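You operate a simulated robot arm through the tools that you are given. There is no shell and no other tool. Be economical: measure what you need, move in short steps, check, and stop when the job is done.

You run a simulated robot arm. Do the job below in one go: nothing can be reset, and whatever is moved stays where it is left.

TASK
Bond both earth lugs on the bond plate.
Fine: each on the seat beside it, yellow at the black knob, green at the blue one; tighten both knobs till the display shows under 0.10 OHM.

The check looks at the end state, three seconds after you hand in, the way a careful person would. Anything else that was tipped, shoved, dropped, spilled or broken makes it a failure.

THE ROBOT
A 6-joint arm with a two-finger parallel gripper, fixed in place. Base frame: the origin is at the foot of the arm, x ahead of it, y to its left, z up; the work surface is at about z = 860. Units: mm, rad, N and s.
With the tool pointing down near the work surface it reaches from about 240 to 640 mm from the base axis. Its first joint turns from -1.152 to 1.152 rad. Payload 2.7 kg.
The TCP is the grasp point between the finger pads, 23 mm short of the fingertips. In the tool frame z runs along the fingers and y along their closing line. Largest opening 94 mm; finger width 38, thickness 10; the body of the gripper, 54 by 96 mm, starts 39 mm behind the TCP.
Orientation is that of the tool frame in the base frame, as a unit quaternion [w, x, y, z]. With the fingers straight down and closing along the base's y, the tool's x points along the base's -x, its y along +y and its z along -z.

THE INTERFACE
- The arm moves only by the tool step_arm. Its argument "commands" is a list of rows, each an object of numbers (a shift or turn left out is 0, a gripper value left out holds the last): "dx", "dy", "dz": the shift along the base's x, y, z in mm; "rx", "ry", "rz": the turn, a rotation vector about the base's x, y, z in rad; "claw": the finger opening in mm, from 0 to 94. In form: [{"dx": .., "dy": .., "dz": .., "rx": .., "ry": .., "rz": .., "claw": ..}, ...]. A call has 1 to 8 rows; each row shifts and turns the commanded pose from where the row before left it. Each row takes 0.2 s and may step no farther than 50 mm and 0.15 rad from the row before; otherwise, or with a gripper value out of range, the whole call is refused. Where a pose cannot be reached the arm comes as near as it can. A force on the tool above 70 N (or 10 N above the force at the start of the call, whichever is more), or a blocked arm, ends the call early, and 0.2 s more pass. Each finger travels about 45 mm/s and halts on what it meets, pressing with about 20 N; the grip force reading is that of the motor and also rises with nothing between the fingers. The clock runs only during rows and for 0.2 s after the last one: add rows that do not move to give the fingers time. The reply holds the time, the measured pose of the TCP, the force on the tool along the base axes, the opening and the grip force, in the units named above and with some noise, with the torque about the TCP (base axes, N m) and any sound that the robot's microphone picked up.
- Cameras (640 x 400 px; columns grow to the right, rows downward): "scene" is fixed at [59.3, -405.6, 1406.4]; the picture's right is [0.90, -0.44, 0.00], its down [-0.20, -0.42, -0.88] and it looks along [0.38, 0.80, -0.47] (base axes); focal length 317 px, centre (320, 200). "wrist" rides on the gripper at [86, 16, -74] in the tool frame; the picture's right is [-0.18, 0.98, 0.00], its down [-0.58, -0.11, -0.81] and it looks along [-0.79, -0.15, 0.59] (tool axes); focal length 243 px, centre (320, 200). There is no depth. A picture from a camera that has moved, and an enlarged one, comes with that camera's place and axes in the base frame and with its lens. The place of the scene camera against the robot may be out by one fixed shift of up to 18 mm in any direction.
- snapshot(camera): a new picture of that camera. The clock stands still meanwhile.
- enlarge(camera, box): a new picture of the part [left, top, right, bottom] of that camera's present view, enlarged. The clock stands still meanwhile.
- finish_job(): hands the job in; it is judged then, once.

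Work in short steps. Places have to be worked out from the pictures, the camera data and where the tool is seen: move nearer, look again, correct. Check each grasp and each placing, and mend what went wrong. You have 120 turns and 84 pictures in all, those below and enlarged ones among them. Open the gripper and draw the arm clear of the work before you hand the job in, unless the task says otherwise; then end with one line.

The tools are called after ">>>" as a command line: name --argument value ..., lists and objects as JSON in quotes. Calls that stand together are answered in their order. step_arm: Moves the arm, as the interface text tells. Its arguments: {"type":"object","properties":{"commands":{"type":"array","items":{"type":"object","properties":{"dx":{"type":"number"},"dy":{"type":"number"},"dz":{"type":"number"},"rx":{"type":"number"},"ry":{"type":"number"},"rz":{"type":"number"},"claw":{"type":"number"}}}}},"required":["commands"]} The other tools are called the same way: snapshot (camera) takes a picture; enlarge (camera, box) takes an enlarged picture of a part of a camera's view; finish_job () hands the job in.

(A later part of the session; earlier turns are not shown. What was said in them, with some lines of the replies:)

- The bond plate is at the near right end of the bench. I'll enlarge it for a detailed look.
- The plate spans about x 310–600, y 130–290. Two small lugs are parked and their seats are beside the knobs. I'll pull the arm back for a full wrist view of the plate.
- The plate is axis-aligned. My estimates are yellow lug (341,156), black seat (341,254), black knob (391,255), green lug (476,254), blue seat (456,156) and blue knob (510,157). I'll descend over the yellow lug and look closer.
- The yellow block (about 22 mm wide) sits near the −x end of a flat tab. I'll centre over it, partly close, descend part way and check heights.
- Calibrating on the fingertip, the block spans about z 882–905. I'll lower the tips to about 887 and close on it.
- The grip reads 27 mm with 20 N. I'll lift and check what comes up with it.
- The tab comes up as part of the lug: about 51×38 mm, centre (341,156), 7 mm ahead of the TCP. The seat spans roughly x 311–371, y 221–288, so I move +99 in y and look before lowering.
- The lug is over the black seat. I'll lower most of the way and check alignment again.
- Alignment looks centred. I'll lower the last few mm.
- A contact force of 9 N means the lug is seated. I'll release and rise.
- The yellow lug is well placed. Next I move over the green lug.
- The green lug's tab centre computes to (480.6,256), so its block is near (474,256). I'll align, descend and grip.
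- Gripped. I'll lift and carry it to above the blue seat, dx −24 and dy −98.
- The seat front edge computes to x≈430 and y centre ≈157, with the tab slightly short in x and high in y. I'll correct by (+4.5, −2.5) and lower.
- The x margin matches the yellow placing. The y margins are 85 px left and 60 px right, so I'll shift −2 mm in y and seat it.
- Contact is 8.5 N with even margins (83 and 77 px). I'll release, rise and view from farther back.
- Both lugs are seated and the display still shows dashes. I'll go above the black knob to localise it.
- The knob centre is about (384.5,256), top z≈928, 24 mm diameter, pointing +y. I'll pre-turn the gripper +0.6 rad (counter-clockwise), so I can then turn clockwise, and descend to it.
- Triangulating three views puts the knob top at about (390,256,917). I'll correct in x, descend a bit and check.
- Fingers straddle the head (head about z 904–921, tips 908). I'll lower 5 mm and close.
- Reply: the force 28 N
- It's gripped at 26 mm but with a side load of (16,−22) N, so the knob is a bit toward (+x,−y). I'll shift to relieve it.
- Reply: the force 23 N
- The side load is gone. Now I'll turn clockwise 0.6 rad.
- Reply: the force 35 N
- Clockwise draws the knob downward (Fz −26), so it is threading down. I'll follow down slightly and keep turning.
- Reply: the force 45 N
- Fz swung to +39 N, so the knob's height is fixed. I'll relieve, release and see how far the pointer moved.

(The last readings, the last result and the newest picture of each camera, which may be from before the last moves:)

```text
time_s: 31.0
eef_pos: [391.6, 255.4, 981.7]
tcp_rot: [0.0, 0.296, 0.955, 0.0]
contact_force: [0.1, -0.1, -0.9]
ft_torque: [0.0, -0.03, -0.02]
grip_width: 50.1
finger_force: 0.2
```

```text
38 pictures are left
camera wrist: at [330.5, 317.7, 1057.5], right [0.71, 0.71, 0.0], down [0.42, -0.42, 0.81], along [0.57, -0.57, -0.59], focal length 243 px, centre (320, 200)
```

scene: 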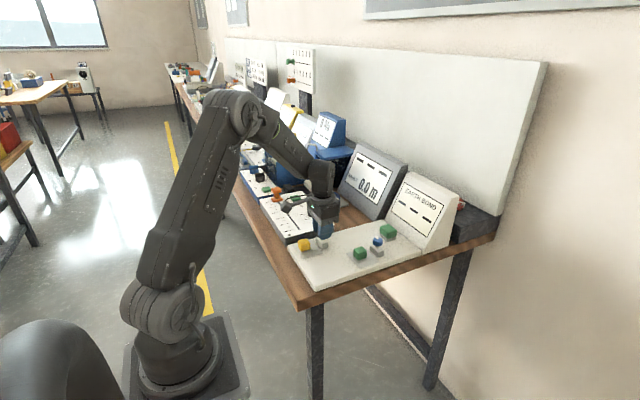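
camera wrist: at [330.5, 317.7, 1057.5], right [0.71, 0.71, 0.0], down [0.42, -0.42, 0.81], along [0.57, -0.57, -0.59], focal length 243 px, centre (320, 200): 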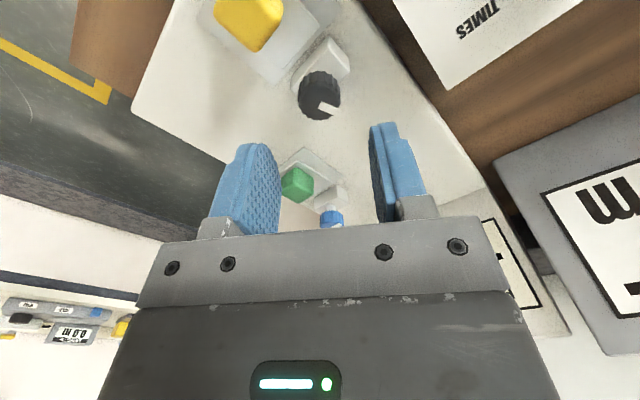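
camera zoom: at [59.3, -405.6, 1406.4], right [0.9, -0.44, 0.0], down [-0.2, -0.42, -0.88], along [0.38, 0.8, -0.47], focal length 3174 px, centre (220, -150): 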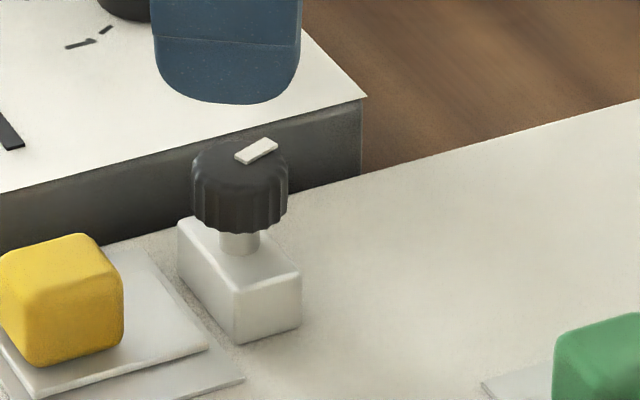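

The pointer turned 1.2 rad clockwise with very little torque and the grip held. I'll rewind the wrist at height for a longer sweep.

>>> step_arm --commands '[{"rz": 0.15, "claw": 40}, {"rz": 0.15}, {"rz": 0.15}, {"rz": 0.15}, {"rz": 0.15}, {"rz": 0.15}, {"rz": 0.15}, {"rz": 0.15}]'

>>> step_arm --commands '[{"rz": 0.15}, {"rz": 0.15}, {"rz": 0.15}, {"rz": 0.15}, {"rz": 0.15}, {"rz": 0.15}, {"rz": 0.15}, {"rz": 0.15}]'

```text
time_s: 32.8
eef_pos: [393.5, 254.8, 982.2]
tcp_rot: [0.001, -0.296, 0.955, -0.001]
contact_force: [-0.2, -1.3, -0.5]
ft_torque: [-0.01, -0.01, -0.02]
grip_width: 40.0
finger_force: 0.1
```

```text
time_s: 34.6
eef_pos: [390.9, 255.5, 980.6]
tcp_rot: [0.0, 0.784, -0.62, 0.0]
contact_force: [-0.6, -0.8, 0.4]
ft_torque: [-0.02, 0.03, 0.02]
grip_width: 40.1
finger_force: 0.0
```

Range to +1.8 rad is fine. I'll descend and grip again.

>>> step_arm --commands '[{"dz": -30}, {"dz": -24.5}, {}, {"claw": 15}, {}, {}, {}]'

```text
time_s: 36.2
eef_pos: [390.2, 256.4, 927.2]
tcp_rot: [0.001, 0.783, -0.622, 0.0]
contact_force: [1.7, 1.4, -5.8]
ft_torque: [0.13, -0.42, -0.01]
grip_width: 26.6
finger_force: 44.7
```

Well centred, with little side load. I'll turn clockwise 2.4 rad, watching for rising torque.

>>> step_arm --commands '[{"rz": -0.15}, {"rz": -0.15}, {"rz": -0.15}, {"rz": -0.15}, {"rz": -0.15}, {"rz": -0.15}, {"rz": -0.15}, {"rz": -0.15}]'

>>> step_arm --commands '[{"rz": -0.15}, {"rz": -0.15}, {"rz": -0.15}, {"rz": -0.15}, {"rz": -0.15}, {"rz": -0.15}, {"rz": -0.15}, {"rz": -0.15}]'

```text
time_s: 38.0
eef_pos: [392.0, 255.3, 927.0]
tcp_rot: [-0.001, -0.294, 0.956, 0.0]
contact_force: [-15.9, -0.4, -2.7]
ft_torque: [0.17, -0.43, 0.0]
grip_width: 26.6
finger_force: 44.9
```

```text
time_s: 39.8
eef_pos: [392.0, 253.3, 927.3]
tcp_rot: [0.0, 0.297, 0.955, 0.0]
contact_force: [-19.7, -2.6, -6.2]
ft_torque: [0.68, 0.5, 0.03]
grip_width: 26.8
finger_force: 44.6
```

Torque is still near zero. I'll continue clockwise and then look.

>>> step_arm --commands '[{"rz": -0.15, "dx": -0.5}, {"rz": -0.15}, {"rz": -0.15}, {"rz": -0.15}, {"rz": -0.15}, {"rz": -0.15}, {"rz": -0.15}, {"rz": -0.15}]'

>>> enlarge --camera "scene" --box '[290, 170, 450, 270]'

```text
time_s: 41.6
eef_pos: [390.1, 255.2, 927.6]
tcp_rot: [0.0, 0.783, 0.622, 0.0]
contact_force: [-12.5, -2.7, -0.4]
ft_torque: [-0.33, 0.62, 0.81]
grip_width: 26.7
finger_force: 45.4
```

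```text
4.00 times, centred on (370, 220) of scene
camera zoom: at [59.0, -405.6, 1406.4], right [0.9, -0.44, 0.0], down [-0.2, -0.42, -0.88], along [0.38, 0.8, -0.47], focal length 1270 px, centre (120, 120)
```

zoom: 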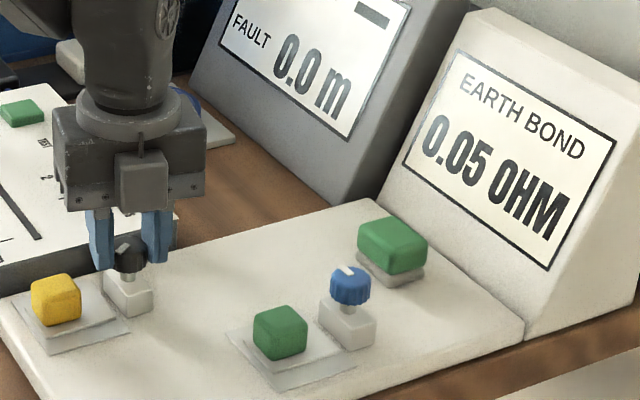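

The display reads 0.05 OHM and torque rose to 0.8 N m, so the black knob is tight. I'll release and rise.

>>> step_arm --commands '[{"claw": 40}, {}, {}, {"dz": 25}, {"dz": 30}, {"dz": 10}, {}]'

>>> enlarge --camera "scene" --box '[290, 170, 450, 270]'

```text
time_s: 43.2
eef_pos: [391.3, 254.4, 993.1]
tcp_rot: [0.0, 0.783, 0.622, 0.001]
contact_force: [0.3, 0.4, 0.7]
ft_torque: [0.02, -0.01, 0.03]
grip_width: 39.9
finger_force: 0.1
```

```text
4.00 times, centred on (370, 220) of scene
camera zoom: at [59.3, -405.6, 1406.4], right [0.9, -0.44, 0.0], down [-0.2, -0.42, -0.88], along [0.38, 0.8, -0.47], focal length 1270 px, centre (120, 120)
```

zoom: 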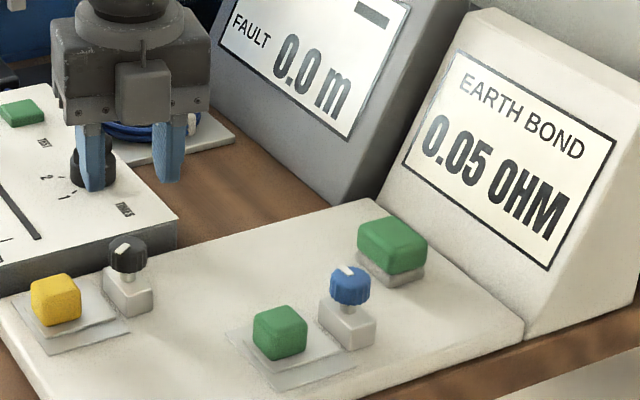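

The display holds at 0.05. I'll go to the blue knob at about (510.5,157), rewinding the wrist on the way.

>>> step_arm --commands '[{"rz": 0.15, "dx": 15, "dy": -12}, {"rz": 0.15, "dx": 15, "dy": -12}, {"rz": 0.15, "dx": 15, "dy": -12}, {"rz": 0.15, "dx": 15, "dy": -12}, {"rz": 0.15, "dx": 15, "dy": -12}, {"rz": 0.15, "dx": 15, "dy": -12}, {"rz": 0.15, "dx": 15, "dy": -12}, {"rz": 0.15, "dx": 14, "dy": -14}]'

>>> step_arm --commands '[{"rz": 0.15}, {"rz": 0.15}, {"rz": 0.15}, {"rz": 0.15}, {}]'

>>> enlarge --camera "wrist" --box '[240, 0, 440, 125]'

>>> enlarge --camera "scene" --box '[320, 190, 440, 265]'

```text
time_s: 45.0
eef_pos: [511.1, 156.0, 993.1]
tcp_rot: [0.001, 0.294, 0.956, 0.001]
contact_force: [0.4, -0.1, 0.2]
ft_torque: [0.0, 0.0, -0.01]
grip_width: 39.9
finger_force: 0.0
```

```text
time_s: 46.2
eef_pos: [511.1, 158.2, 992.9]
tcp_rot: [0.0, -0.001, 1.0, 0.0]
contact_force: [-0.2, -0.1, -0.8]
ft_torque: [0.02, 0.0, 0.02]
grip_width: 39.7
finger_force: 0.0
```

```text
3.20 times, centred on (340, 62) of wrist
camera zoom: at [425.4, 174.7, 1068.4], right [0.18, 0.98, 0.0], down [0.58, -0.11, 0.81], along [0.79, -0.15, -0.59], focal length 776 px, centre (256, 640)
```

zoom: 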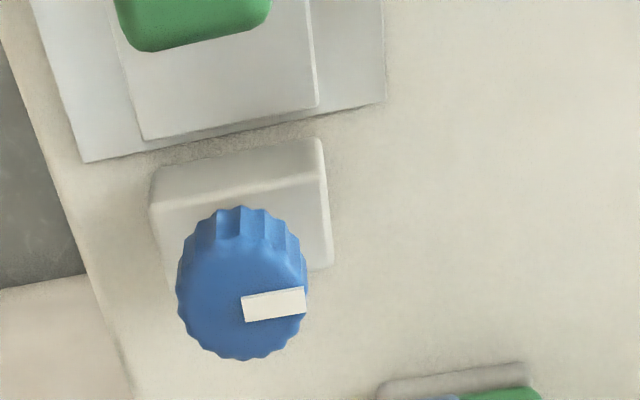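

```text
5.33 times, centred on (380, 228) of scene
camera zoom: at [59.3, -405.6, 1406.4], right [0.9, -0.44, 0.0], down [-0.2, -0.42, -0.88], along [0.38, 0.8, -0.47], focal length 1693 px, centre (0, 53)
```

zoom: 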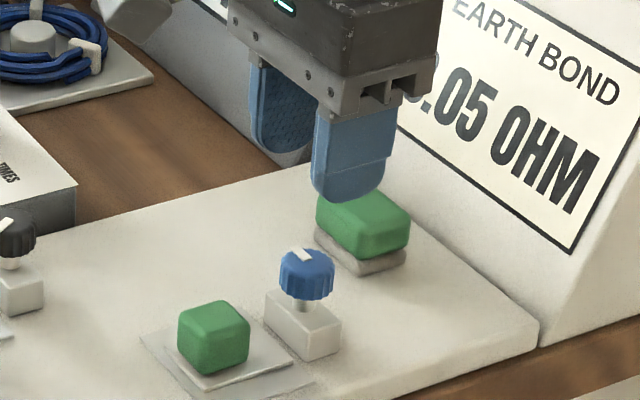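

The view matches the one over the black knob, so only dy −2.7 is needed. I'll pre-turn to +1.8 rad.

>>> step_arm --commands '[{"rz": 0.15, "dy": -2.7}, {"rz": 0.15}, {"rz": 0.15}, {"rz": 0.15}, {"rz": 0.15}, {"rz": 0.15}, {"rz": 0.15}, {"rz": 0.15}]'

>>> step_arm --commands '[{"rz": 0.15}, {"rz": 0.15}, {"rz": 0.15}, {"rz": 0.15}, {"dz": -30}, {"dz": -20}, {}]'

>>> enlarge --camera "scene" --box '[320, 190, 440, 265]'

```text
time_s: 48.0
eef_pos: [511.1, 155.4, 993.3]
tcp_rot: [0.0, -0.565, 0.825, 0.0]
contact_force: [-0.7, -0.2, -0.1]
ft_torque: [0.02, 0.04, 0.0]
grip_width: 40.0
finger_force: 0.0
```

```text
time_s: 49.6
eef_pos: [511.3, 156.3, 942.0]
tcp_rot: [0.0, 0.783, -0.621, 0.0]
contact_force: [0.1, 0.7, -0.3]
ft_torque: [0.0, -0.03, 0.01]
grip_width: 40.1
finger_force: 0.0
```

```text
5.33 times, centred on (380, 228) of scene
camera zoom: at [59.3, -405.6, 1406.4], right [0.9, -0.44, 0.0], down [-0.2, -0.42, -0.88], along [0.38, 0.8, -0.47], focal length 1693 px, centre (0, 53)
```

zoom: 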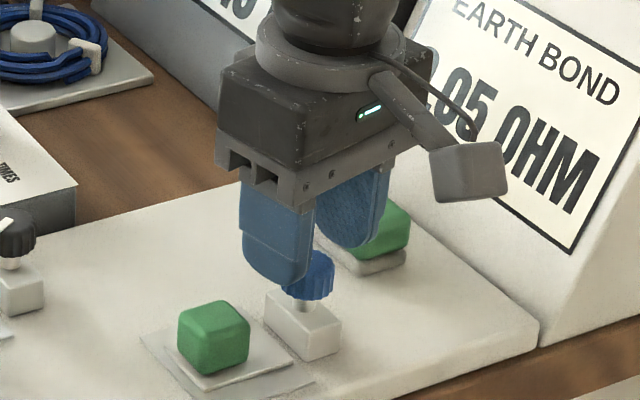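

Fingers straddle the blue knob. I'll descend and close.

>>> step_arm --commands '[{"dz": -8}, {"dz": -7}, {}, {"claw": 15}, {}, {}, {}]'

```text
time_s: 51.2
eef_pos: [511.8, 154.3, 927.2]
tcp_rot: [0.001, 0.784, -0.621, 0.0]
contact_force: [-2.5, -1.4, 1.4]
ft_torque: [0.01, 0.09, 0.0]
grip_width: 26.6
finger_force: 45.2
```

Clean grip. I'll turn clockwise 1.2 rad at a time.

>>> step_arm --commands '[{"rz": -0.15}, {"rz": -0.15}, {"rz": -0.15}, {"rz": -0.15}, {"rz": -0.15}, {"rz": -0.15}, {"rz": -0.15}, {"rz": -0.15}]'

>>> step_arm --commands '[{"rz": -0.15}, {"rz": -0.15}, {"rz": -0.15}, {"rz": -0.15}, {"rz": -0.15}, {"rz": -0.15}, {"rz": -0.15}, {"rz": -0.15}]'

>>> enlarge --camera "scene" --box '[300, 170, 460, 270]'

```text
time_s: 53.0
eef_pos: [510.0, 156.4, 925.7]
tcp_rot: [0.001, -0.295, 0.955, 0.001]
contact_force: [8.0, 4.5, -6.3]
ft_torque: [-0.52, 0.52, 0.0]
grip_width: 26.4
finger_force: 44.9
```

```text
time_s: 54.8
eef_pos: [511.3, 155.0, 926.5]
tcp_rot: [0.0, 0.296, 0.955, -0.001]
contact_force: [4.7, 3.5, -6.1]
ft_torque: [-0.01, -0.32, 0.03]
grip_width: 26.3
finger_force: 45.0
```

```text
4.00 times, centred on (380, 220) of scene
camera zoom: at [59.5, -405.4, 1406.4], right [0.9, -0.44, 0.0], down [-0.2, -0.42, -0.88], along [0.38, 0.8, -0.47], focal length 1270 px, centre (80, 120)
```

zoom: 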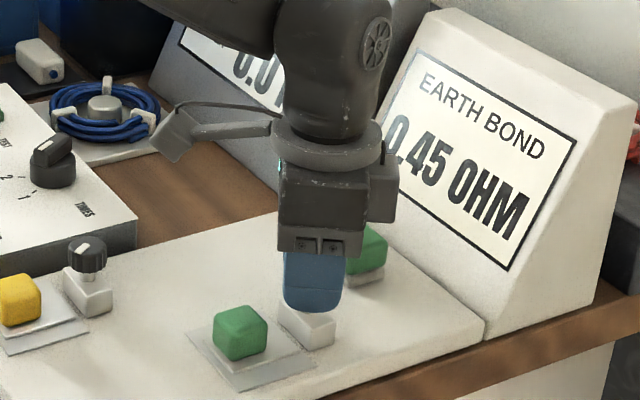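

The display now reads 0.45 OHM for this joint. I'll keep tightening.

>>> step_arm --commands '[{"rz": -0.15}, {"rz": -0.15}, {"rz": -0.15}, {"rz": -0.15}, {"rz": -0.15}, {"rz": -0.15}, {"rz": -0.15}, {"rz": -0.15}]'

>>> enlarge --camera "scene" --box '[300, 170, 460, 270]'

```text
time_s: 56.6
eef_pos: [509.8, 154.7, 926.1]
tcp_rot: [0.0, 0.784, 0.621, -0.002]
contact_force: [-0.8, 1.6, -9.2]
ft_torque: [0.83, 0.09, 0.05]
grip_width: 26.6
finger_force: 45.5
```

```text
4.00 times, centred on (380, 220) of scene
camera zoom: at [59.4, -405.5, 1406.4], right [0.9, -0.44, 0.0], down [-0.2, -0.42, -0.88], along [0.38, 0.8, -0.47], focal length 1270 px, centre (80, 120)
```

zoom: 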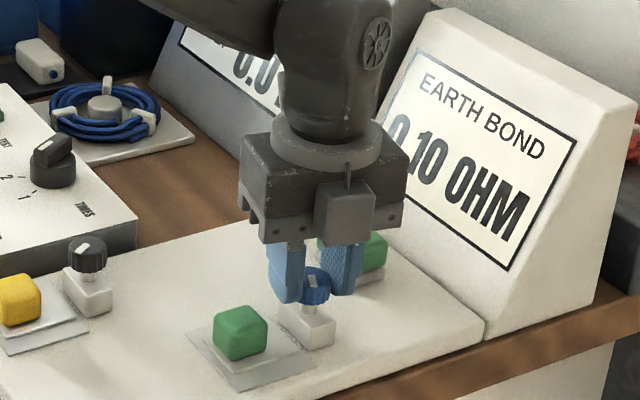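

It reads 0.10. A little more, in small increments.

>>> step_arm --commands '[{"rz": -0.1}, {"rz": -0.1}, {"rz": -0.1}, {}]'

>>> enlarge --camera "scene" --box '[300, 170, 460, 270]'

```text
time_s: 57.6
eef_pos: [511.5, 154.0, 927.9]
tcp_rot: [0.0, 0.867, 0.498, -0.002]
contact_force: [-3.0, 0.0, -12.6]
ft_torque: [0.18, -0.18, -0.02]
grip_width: 26.4
finger_force: 45.1
```

```text
4.00 times, centred on (380, 220) of scene
camera zoom: at [59.4, -405.5, 1406.4], right [0.9, -0.44, 0.0], down [-0.2, -0.42, -0.88], along [0.38, 0.8, -0.47], focal length 1270 px, centre (80, 120)
```

zoom: 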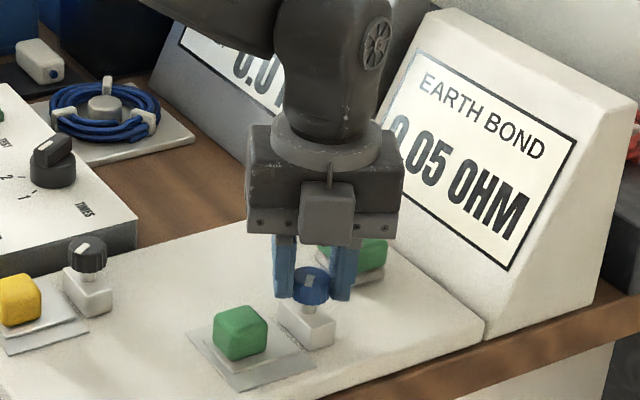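

It reads 0.05 OHM. I'll add a small margin, then release and rise.

>>> step_arm --commands '[{"rz": -0.08}, {"rz": -0.07}, {}]'

>>> step_arm --commands '[{"claw": 45}, {}, {}, {"dz": 25}, {"dz": 35}, {"dz": 40}, {"dz": 40}, {}]'

```text
time_s: 58.4
eef_pos: [510.7, 154.7, 926.3]
tcp_rot: [0.0, 0.902, 0.431, -0.001]
contact_force: [1.1, 5.6, -15.2]
ft_torque: [-0.62, 0.4, 0.03]
grip_width: 26.5
finger_force: 44.7
```

```text
time_s: 60.2
eef_pos: [509.2, 153.6, 1068.1]
tcp_rot: [0.0, 0.902, 0.432, 0.0]
contact_force: [-0.3, 0.2, 0.2]
ft_torque: [0.03, 0.02, -0.03]
grip_width: 45.0
finger_force: 0.1
```

I'll draw the arm back, unwind it and check the whole plate.

>>> step_arm --commands '[{"dx": -40, "dz": 30, "rz": 0.15}, {"dx": -40, "dz": 30, "rz": 0.15}, {"dx": -40, "dz": 30, "rz": 0.15}, {"dx": -40, "dz": 20, "rz": 0.15}, {"dx": -40, "rz": 0.15}, {"rz": 0.15}, {"rz": 0.15}, {"rz": 0.15}]'

>>> step_arm --commands '[{"rz": 0.15}, {"rz": 0.15}, {"rz": 0.15}, {"rz": 0.15}, {"rz": 0.15}, {"rz": 0.15}, {"rz": 0.15}, {}]'

>>> enlarge --camera "scene" --box '[280, 160, 480, 300]'

>>> snapshot --camera "wrist"

```text
time_s: 62.0
eef_pos: [311.2, 155.8, 1178.9]
tcp_rot: [0.001, 0.5, 0.866, 0.0]
contact_force: [-0.4, -0.6, 0.6]
ft_torque: [0.04, 0.01, -0.01]
grip_width: 45.1
finger_force: 0.0
```

```text
time_s: 63.8
eef_pos: [310.7, 154.9, 1176.9]
tcp_rot: [0.0, -0.001, 1.0, 0.0]
contact_force: [0.3, -0.8, 0.1]
ft_torque: [0.01, -0.02, -0.02]
grip_width: 45.2
finger_force: 0.1
```

```text
2.86 times, centred on (380, 230) of scene
camera zoom: at [59.3, -405.6, 1406.4], right [0.9, -0.44, 0.0], down [-0.2, -0.42, -0.88], along [0.38, 0.8, -0.47], focal length 907 px, centre (149, 114)
```

zoom: 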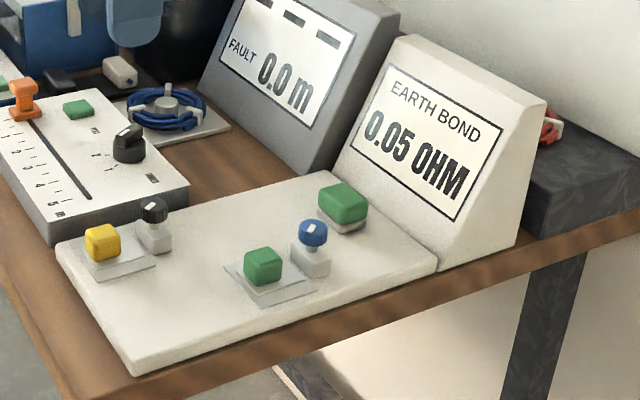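

```text
28 pictures are left
camera wrist: at [225.4, 171.4, 1252.6], right [0.18, 0.98, 0.0], down [0.58, -0.11, 0.81], along [0.79, -0.15, -0.59], focal length 243 px, centre (320, 200)
```

wrist: 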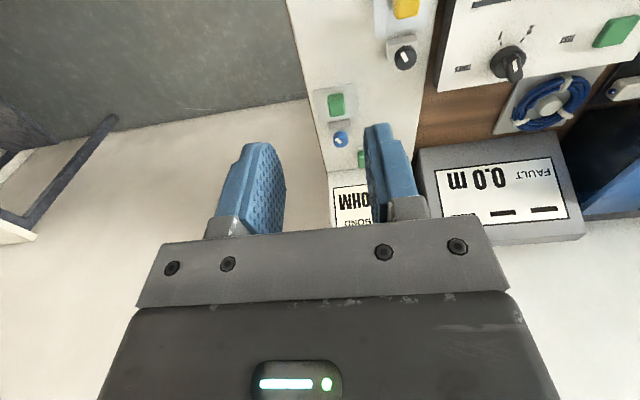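

Both lugs are on their seats, both knobs are tight, the display holds 0.05 OHM and the arm is clear. I'm handing in.

>>> finish_job

```text
The job is handed in.
```

Both earth lugs are bonded on their seats, yellow at the black knob and green at the blue one. Both knobs are tightened and the display reads 0.05 OHM.
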